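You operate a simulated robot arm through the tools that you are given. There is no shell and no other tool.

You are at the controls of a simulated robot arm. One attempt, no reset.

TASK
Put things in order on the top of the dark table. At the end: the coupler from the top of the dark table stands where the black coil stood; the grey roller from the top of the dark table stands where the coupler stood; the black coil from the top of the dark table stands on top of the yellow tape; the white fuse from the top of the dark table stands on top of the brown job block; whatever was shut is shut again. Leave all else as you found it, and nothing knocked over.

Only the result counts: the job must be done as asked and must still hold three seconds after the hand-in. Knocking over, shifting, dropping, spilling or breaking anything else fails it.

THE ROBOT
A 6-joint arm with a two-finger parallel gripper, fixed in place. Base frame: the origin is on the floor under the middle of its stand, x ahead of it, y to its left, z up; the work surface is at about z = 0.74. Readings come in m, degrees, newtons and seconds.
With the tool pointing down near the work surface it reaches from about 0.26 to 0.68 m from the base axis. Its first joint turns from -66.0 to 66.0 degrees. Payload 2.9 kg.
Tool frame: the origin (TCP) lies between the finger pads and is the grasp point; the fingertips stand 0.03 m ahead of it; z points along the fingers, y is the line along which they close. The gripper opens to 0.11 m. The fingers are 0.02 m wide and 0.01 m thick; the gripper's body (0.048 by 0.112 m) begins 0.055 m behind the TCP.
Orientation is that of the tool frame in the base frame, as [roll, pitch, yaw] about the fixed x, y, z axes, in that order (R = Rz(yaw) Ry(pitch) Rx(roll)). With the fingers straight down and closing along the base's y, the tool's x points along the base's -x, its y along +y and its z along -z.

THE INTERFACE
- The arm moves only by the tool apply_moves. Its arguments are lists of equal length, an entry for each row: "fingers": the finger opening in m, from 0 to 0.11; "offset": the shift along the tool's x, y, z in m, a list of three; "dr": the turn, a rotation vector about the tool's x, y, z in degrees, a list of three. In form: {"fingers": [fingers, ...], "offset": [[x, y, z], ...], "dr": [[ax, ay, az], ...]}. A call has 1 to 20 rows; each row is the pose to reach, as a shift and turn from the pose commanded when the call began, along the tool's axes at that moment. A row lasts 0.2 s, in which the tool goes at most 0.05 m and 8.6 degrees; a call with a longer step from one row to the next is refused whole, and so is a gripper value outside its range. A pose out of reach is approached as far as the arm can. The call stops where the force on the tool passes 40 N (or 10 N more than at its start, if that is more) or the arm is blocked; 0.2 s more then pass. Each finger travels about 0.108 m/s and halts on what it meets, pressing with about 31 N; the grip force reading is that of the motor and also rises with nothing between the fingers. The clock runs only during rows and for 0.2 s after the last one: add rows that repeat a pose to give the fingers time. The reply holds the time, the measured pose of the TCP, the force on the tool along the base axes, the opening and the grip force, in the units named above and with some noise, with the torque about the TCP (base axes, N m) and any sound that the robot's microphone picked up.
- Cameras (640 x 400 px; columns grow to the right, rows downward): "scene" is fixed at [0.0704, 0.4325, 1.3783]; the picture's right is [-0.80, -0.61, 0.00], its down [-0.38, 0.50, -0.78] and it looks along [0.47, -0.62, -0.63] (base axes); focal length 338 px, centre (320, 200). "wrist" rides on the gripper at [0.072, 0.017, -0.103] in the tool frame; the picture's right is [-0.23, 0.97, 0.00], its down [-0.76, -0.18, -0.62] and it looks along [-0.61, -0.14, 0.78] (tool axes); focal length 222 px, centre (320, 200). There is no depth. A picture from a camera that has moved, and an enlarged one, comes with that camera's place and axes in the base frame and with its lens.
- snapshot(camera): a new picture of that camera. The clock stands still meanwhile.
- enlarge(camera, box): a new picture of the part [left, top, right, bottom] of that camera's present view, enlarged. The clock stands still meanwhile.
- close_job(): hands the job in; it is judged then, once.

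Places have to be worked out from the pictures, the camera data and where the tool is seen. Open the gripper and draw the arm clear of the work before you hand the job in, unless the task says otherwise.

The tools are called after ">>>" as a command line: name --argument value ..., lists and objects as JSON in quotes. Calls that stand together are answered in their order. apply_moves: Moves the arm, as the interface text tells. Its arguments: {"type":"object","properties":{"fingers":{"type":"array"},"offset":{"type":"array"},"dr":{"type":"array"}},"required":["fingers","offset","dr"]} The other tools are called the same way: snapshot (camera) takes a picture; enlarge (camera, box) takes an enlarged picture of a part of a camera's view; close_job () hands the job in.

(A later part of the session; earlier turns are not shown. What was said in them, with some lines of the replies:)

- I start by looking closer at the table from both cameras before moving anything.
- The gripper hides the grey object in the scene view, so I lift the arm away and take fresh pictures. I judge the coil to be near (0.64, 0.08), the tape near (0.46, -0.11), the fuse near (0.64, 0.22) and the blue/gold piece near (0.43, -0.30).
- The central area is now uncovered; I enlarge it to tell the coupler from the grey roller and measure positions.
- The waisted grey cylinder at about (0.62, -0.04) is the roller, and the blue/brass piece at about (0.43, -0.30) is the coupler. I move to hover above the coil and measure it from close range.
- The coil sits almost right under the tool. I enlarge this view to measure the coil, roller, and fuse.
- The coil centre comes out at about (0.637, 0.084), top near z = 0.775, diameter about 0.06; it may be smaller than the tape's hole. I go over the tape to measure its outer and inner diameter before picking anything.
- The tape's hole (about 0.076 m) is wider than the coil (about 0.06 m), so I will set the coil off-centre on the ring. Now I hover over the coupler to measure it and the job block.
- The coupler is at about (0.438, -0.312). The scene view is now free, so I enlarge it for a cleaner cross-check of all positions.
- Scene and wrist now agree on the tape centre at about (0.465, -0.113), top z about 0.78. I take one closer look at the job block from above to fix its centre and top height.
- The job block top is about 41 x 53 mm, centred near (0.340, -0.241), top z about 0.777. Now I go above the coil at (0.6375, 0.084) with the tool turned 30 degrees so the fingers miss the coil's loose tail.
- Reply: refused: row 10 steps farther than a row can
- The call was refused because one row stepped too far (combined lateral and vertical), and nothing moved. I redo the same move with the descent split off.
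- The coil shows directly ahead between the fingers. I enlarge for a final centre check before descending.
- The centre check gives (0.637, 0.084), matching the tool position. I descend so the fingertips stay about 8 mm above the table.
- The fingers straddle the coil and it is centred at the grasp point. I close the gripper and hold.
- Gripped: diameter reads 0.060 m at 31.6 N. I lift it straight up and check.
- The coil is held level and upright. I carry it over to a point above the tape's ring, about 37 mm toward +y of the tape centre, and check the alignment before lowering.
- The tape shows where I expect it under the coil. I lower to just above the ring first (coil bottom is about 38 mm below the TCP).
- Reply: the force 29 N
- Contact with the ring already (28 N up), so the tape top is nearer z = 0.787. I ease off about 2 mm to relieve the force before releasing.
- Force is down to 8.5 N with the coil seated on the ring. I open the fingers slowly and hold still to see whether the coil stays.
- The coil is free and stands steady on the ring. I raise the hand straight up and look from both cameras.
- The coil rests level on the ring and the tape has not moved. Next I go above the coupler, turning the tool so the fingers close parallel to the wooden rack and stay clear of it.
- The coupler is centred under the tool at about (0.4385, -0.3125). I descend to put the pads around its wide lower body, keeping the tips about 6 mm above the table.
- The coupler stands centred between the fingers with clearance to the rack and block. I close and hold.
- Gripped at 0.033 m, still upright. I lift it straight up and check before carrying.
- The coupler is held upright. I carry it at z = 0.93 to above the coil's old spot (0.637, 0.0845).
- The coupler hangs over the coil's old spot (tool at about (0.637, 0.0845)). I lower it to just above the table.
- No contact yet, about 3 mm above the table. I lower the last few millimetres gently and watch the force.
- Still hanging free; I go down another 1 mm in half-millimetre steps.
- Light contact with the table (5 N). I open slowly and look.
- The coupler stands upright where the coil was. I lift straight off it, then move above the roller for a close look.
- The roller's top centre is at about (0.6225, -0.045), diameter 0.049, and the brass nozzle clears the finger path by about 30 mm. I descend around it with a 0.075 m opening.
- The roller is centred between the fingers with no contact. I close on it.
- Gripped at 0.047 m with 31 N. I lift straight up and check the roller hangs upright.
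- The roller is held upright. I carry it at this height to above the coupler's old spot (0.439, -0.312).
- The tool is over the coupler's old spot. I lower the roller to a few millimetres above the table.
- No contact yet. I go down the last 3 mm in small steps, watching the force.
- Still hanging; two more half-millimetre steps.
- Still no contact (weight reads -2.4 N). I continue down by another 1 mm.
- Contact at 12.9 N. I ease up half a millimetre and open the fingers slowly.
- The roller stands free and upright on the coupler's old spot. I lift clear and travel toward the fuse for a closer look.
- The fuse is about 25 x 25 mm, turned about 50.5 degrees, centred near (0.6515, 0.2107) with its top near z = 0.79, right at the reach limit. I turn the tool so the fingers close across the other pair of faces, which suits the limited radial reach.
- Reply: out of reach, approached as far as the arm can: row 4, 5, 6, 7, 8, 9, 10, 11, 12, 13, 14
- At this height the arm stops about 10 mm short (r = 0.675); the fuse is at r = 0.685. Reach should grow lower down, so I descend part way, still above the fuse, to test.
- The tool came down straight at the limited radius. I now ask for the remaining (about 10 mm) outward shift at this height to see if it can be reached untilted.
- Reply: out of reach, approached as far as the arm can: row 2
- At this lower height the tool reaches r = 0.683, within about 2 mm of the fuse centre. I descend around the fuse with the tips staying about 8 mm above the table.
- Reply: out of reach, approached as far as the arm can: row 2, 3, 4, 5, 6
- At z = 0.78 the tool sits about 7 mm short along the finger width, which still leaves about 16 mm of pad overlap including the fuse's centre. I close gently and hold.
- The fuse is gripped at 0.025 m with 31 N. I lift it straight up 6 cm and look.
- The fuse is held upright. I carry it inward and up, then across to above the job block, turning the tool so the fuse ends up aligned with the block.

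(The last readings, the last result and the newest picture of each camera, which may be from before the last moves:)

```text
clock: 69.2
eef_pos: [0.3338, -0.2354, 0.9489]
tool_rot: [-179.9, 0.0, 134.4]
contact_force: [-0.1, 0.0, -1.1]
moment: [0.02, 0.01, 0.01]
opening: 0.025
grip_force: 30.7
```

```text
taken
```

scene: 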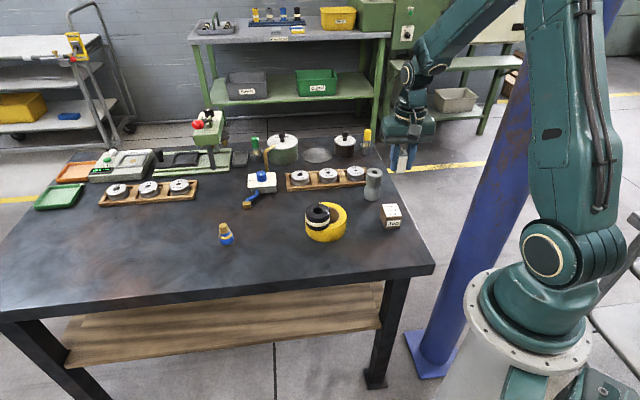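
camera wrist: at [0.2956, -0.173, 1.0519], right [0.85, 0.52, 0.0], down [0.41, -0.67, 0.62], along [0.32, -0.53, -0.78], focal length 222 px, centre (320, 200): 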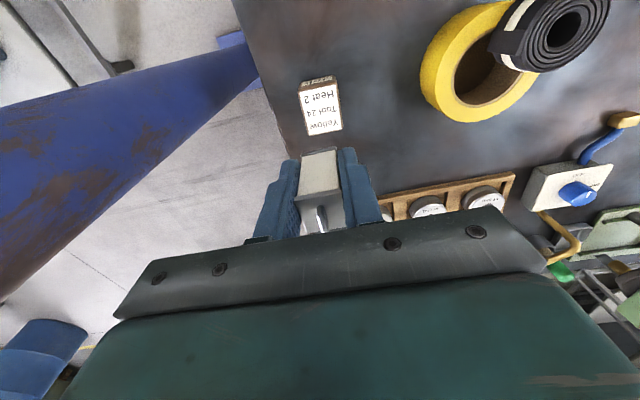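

The fuse is over the job block area. I enlarge the wrist view to recheck the block's centre relative to the tool before lowering.

>>> enlarge --camera "wrist" --box '[240, 60, 400, 160]'

>>> enlarge --camera "wrist" --box '[240, 140, 400, 240]'

```text
4.00 times, centred on (320, 110) of wrist
camera zoom: at [0.2956, -0.173, 1.0519], right [0.85, 0.52, 0.0], down [0.41, -0.67, 0.62], along [0.32, -0.53, -0.78], focal length 888 px, centre (320, 560)
```

zoom: 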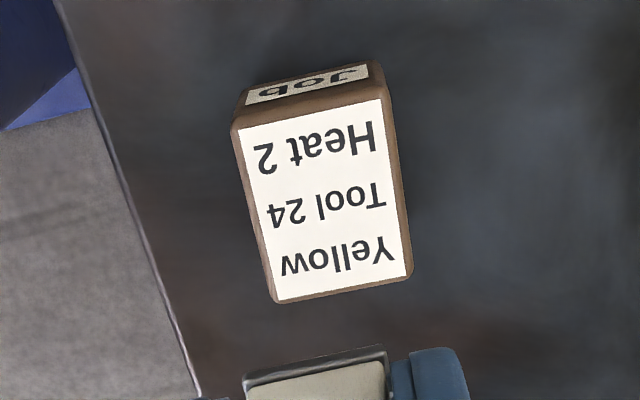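

```text
4.00 times, centred on (320, 190) of wrist
camera zoom: at [0.2956, -0.173, 1.0519], right [0.85, 0.52, 0.0], down [0.41, -0.67, 0.62], along [0.32, -0.53, -0.78], focal length 888 px, centre (320, 240)
```

zoom: 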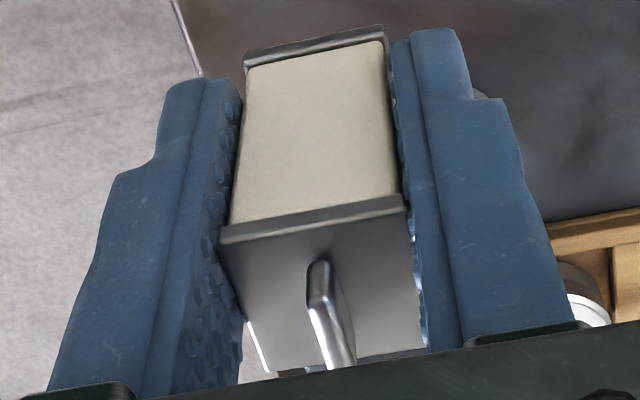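

Block centre checks out at (0.340, -0.242), and the fuse's centre lies about 8 mm off the TCP as planned for. I lower to roughly a centimetre above the block top.

>>> apply_moves --fingers '[0.015, 0.015, 0.015, 0.015, 0.015, 0.015]' --offset '[[0, 0, 0.03], [0, 0, 0.06], [0, 0, 0.085], [0, 0, 0.105], [0, 0, 0.116], [0, 0, 0.116]]' --dr '[[0, 0, 0], [0, 0, 0], [0, 0, 0], [0, 0, 0], [0, 0, 0], [0, 0, 0]]'

>>> snapshot --camera "wrist"

>>> enlarge --camera "scene" --box '[330, 140, 458, 240]'

```text
clock: 70.6
eef_pos: [0.3341, -0.2346, 0.8331]
tool_rot: [180.0, 0.1, 134.5]
contact_force: [-1.2, 0.7, -0.8]
moment: [0.02, 0.01, -0.02]
opening: 0.0249
grip_force: 31.1
```

```text
taken
camera wrist: at [0.295, -0.1715, 0.9355], right [0.85, 0.52, 0.0], down [0.41, -0.67, 0.62], along [0.32, -0.53, -0.78], focal length 222 px, centre (320, 200)
```

wrist: 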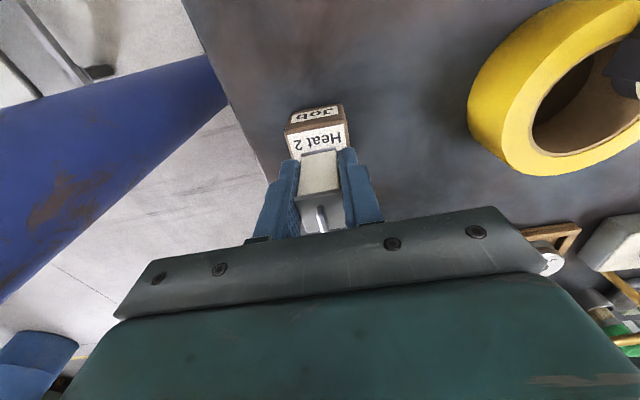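

```text
4.00 times, centred on (394, 190) of scene
camera zoom: at [0.0704, 0.4325, 1.3783], right [-0.8, -0.61, 0.0], down [-0.38, 0.5, -0.78], along [0.47, -0.62, -0.63], focal length 1354 px, centre (24, 240)
```

zoom: 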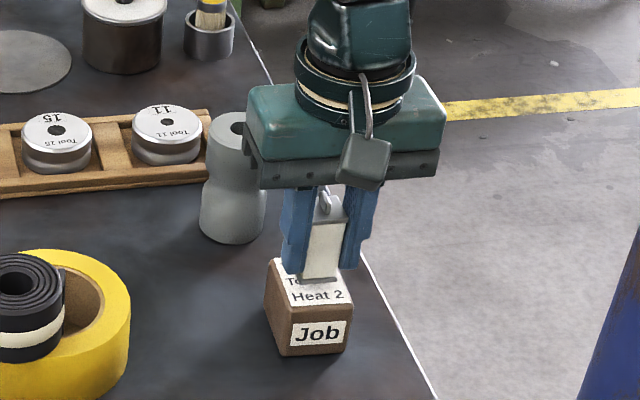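

The fuse is over the block. I lower in 2 mm steps, checking for contact.

>>> apply_moves --fingers '[0.015, 0.015, 0.015, 0.015]' --offset '[[0, 0, 0.002], [0, 0, 0.004], [0, 0, 0.005], [0, 0, 0.005]]' --dr '[[0, 0, 0], [0, 0, 0], [0, 0, 0], [0, 0, 0]]'

```text
clock: 71.6
eef_pos: [0.3347, -0.2337, 0.8284]
tool_rot: [-179.9, 0.0, 134.5]
contact_force: [0.4, 0.2, 0.5]
moment: [0.04, 0.0, -0.01]
opening: 0.0251
grip_force: 30.9
```

No contact yet at 0.828. I continue down in 1 mm steps.

>>> apply_moves --fingers '[0.015, 0.015, 0.015, 0.015]' --offset '[[0, 0, 0.001], [0, 0, 0.002], [0, 0, 0.003], [0, 0, 0.003]]' --dr '[[0, 0, 0], [0, 0, 0], [0, 0, 0], [0, 0, 0]]'

```text
clock: 72.6
eef_pos: [0.3333, -0.2346, 0.8258]
tool_rot: [180.0, 0.0, 134.6]
contact_force: [0.4, -0.1, -1.4]
moment: [0.0, 0.0, -0.01]
opening: 0.0251
grip_force: 31.1
```

Still free; another 2 mm.

>>> apply_moves --fingers '[0.015, 0.015, 0.015]' --offset '[[0, 0, 0.001], [0, 0, 0.002], [0, 0, 0.002]]' --dr '[[0, 0, 0], [0, 0, 0], [0, 0, 0]]'

>>> enlarge --camera "scene" --box '[350, 160, 430, 222]'

```text
clock: 73.4
eef_pos: [0.3339, -0.2337, 0.8245]
tool_rot: [180.0, 0.1, 134.6]
contact_force: [-1.8, 1.4, 15.5]
moment: [0.01, 0.03, 0.01]
opening: 0.0249
grip_force: 31.2
```

```text
6.45 times, centred on (390, 191) of scene
camera zoom: at [0.0702, 0.4326, 1.3783], right [-0.8, -0.61, 0.0], down [-0.38, 0.5, -0.78], along [0.47, -0.62, -0.63], focal length 2184 px, centre (-132, 258)
```

zoom: 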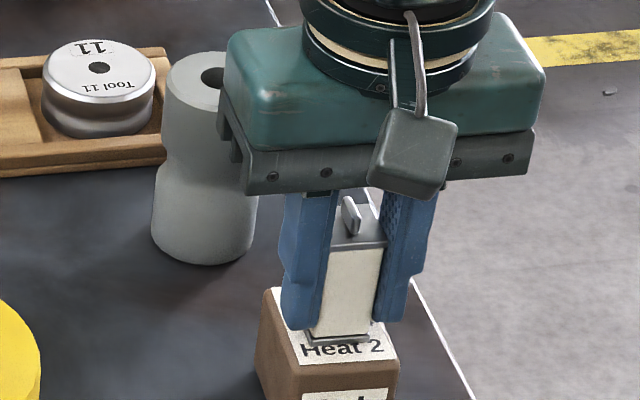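

Contact at 15.5 N: the fuse rests on the block. I ease up slightly and open slowly.

>>> apply_moves --fingers '[0.022, 0.026, 0.03, 0.037, 0.045, 0.05, 0.05]' --offset '[[0, 0, -0.0008], [0, 0, -0.0008], [0, 0, -0.0008], [0, 0, -0.0008], [0, 0, -0.0008], [0, 0, -0.0008], [0, 0, -0.0008]]' --dr '[[0, 0, 0], [0, 0, 0], [0, 0, 0], [0, 0, 0], [0, 0, 0], [0, 0, 0], [0, 0, 0]]'

>>> enlarge --camera "scene" --box '[350, 160, 430, 222]'

>>> snapshot --camera "wrist"

```text
clock: 75.0
eef_pos: [0.3341, -0.2353, 0.8241]
tool_rot: [180.0, 0.1, 134.5]
contact_force: [0.1, 0.4, -0.1]
moment: [0.0, 0.02, -0.01]
opening: 0.05
grip_force: 0.0
```

```text
6.45 times, centred on (390, 191) of scene
camera zoom: at [0.0704, 0.4325, 1.3783], right [-0.8, -0.61, 0.0], down [-0.38, 0.5, -0.78], along [0.47, -0.62, -0.63], focal length 2184 px, centre (-132, 258)
```

zoom: 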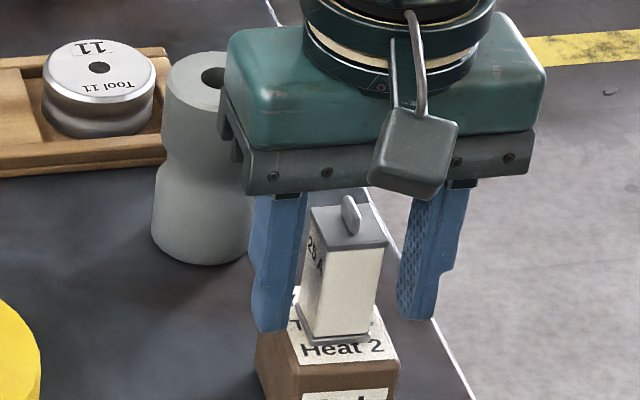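

```text
taken
camera wrist: at [0.2949, -0.1716, 0.9267], right [0.85, 0.52, 0.0], down [0.41, -0.67, 0.62], along [0.32, -0.53, -0.78], focal length 222 px, centre (320, 200)
```

wrist: 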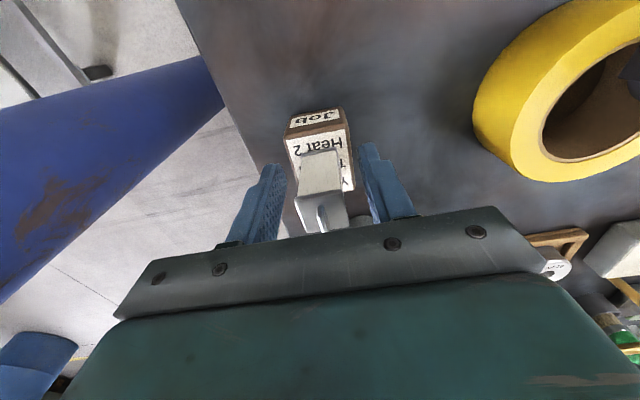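

The fuse stands free and upright on the job block. I lift straight up and then look at everything.

>>> apply_moves --fingers '[0.05, 0.055, 0.06, 0.07, 0.08, 0.08]' --offset '[[0, 0, -0.015], [0, 0, -0.05], [0, 0, -0.09], [0, 0, -0.13], [0, 0, -0.16], [0, 0, -0.16]]' --dr '[[0, 0, 0], [0, 0, 0], [0, 0, 0], [0, 0, 0], [0, 0, 0], [0, 0, 0]]'

>>> snapshot --camera "scene"

>>> enlarge --camera "scene" --box '[290, 150, 418, 250]'

>>> enlarge --camera "scene" --box '[160, 160, 288, 260]'

>>> snapshot --camera "wrist"

```text
clock: 76.4
eef_pos: [0.3332, -0.2345, 0.9863]
tool_rot: [-179.9, -0.1, 134.6]
contact_force: [-0.4, 0.3, -0.3]
moment: [-0.02, 0.03, -0.01]
opening: 0.08
grip_force: 0.1
```

```text
taken
```

scene: 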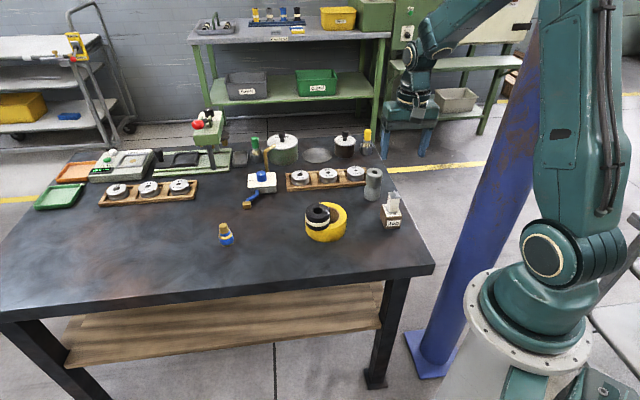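

```text
4.00 times, centred on (354, 200) of scene
camera zoom: at [0.0704, 0.4325, 1.3783], right [-0.8, -0.61, 0.0], down [-0.38, 0.5, -0.78], along [0.47, -0.62, -0.63], focal length 1354 px, centre (184, 200)
```

zoom: 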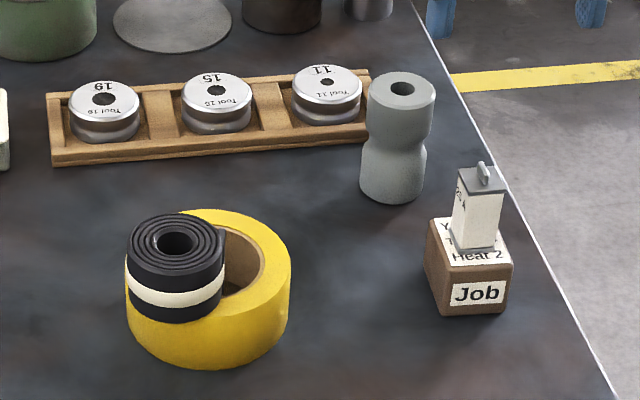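

```text
4.00 times, centred on (224, 210) of scene
camera zoom: at [0.0704, 0.4325, 1.3783], right [-0.8, -0.61, 0.0], down [-0.38, 0.5, -0.78], along [0.47, -0.62, -0.63], focal length 1354 px, centre (704, 160)
```

zoom: 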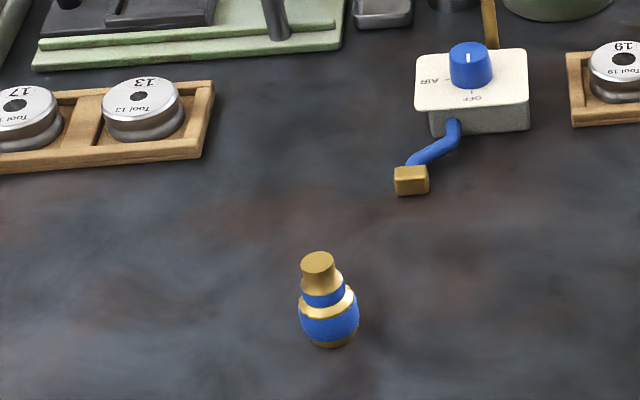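

```text
taken
camera wrist: at [0.2949, -0.1708, 1.088], right [0.85, 0.52, 0.0], down [0.41, -0.67, 0.62], along [0.32, -0.53, -0.78], focal length 222 px, centre (320, 200)
```

wrist: 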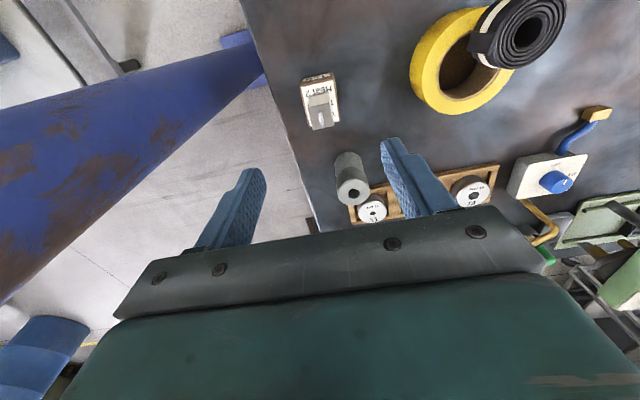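

All four pieces stand where asked: coil on the tape ring, coupler on the coil's spot, roller on the coupler's spot, fuse on the job block, and the tape and block have not shifted. I draw the open hand up and away to the starting area.

>>> apply_moves --fingers '[0.08, 0.09, 0.1, 0.11, 0.11, 0.11, 0.11, 0.11, 0.11, 0.11, 0.11]' --offset '[[0, 0, -0.04], [0.0207, 0.0281, -0.04], [0.0414, 0.0562, -0.04], [0.062, 0.0843, -0.04], [0.0827, 0.1124, -0.04], [0.1034, 0.1406, -0.04], [0.1241, 0.1687, -0.04], [0.1447, 0.1968, -0.04], [0.1654, 0.2249, -0.04], [0.1861, 0.253, -0.04], [0.1861, 0.253, -0.04]]' --dr '[[0, 0, 0], [0, 0, 0], [0, 0, 0], [0, 0, 0], [0, 0, 0], [0, 0, 0], [0, 0, 0], [0, 0, 0], [0, 0, 0], [0, 0, 0], [0, 0, 0]]'

>>> snapshot --camera "scene"

>>> snapshot --camera "wrist"

```text
clock: 78.8
eef_pos: [0.3845, 0.0766, 1.024]
tool_rot: [-179.9, -0.1, 134.3]
contact_force: [0.4, 0.0, -0.2]
moment: [0.0, -0.01, 0.01]
opening: 0.1101
grip_force: 0.1
```

```text
taken
```

scene: 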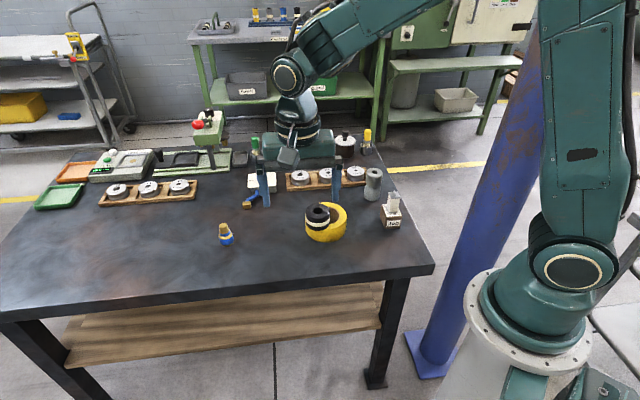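

```text
taken
camera wrist: at [0.3456, 0.1393, 1.1262], right [0.85, 0.52, 0.0], down [0.41, -0.67, 0.62], along [0.32, -0.53, -0.78], focal length 222 px, centre (320, 200)
```

wrist: 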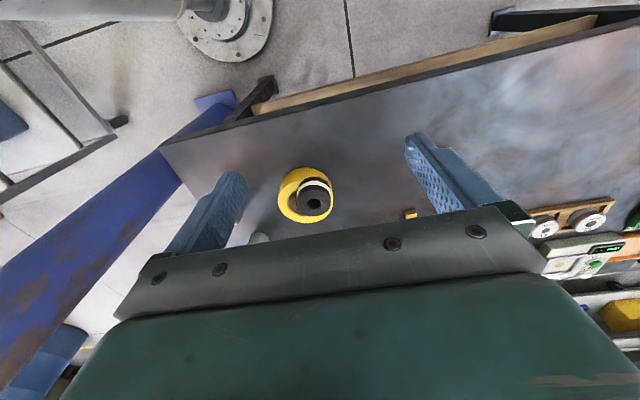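

The gripper is open and the arm is clear; the pictures show every piece upright and still, and nothing else has moved. I hand the job in.

>>> close_job

```text
The job is handed in.
```

All four pieces are in the places you asked for, and the job is handed in. In the last pictures every piece stood upright and nothing else on the table had visibly moved. I don't have the judge's result.

- **Black coil:** it stands on the yellow tape, but off-centre. The coil is about 60 mm across and the tape's hole about 76 mm, so a centred coil would have dropped through. I set it on the ring about 37 mm from the tape's centre, and it hadn't moved by the last pictures, about a minute later.
- **Coupler:** I took the blue and brass piece to be the coupler. It stands where the coil stood, within a few millimetres by my measurements.
- **Grey roller:** it stands where the coupler stood, also within a few millimetres.
- **White fuse:** it stands upright near the middle of the brown job block.

I never opened anything, so nothing needed shutting again. The gripper is open and the arm was raised clear of the table before hand-in.
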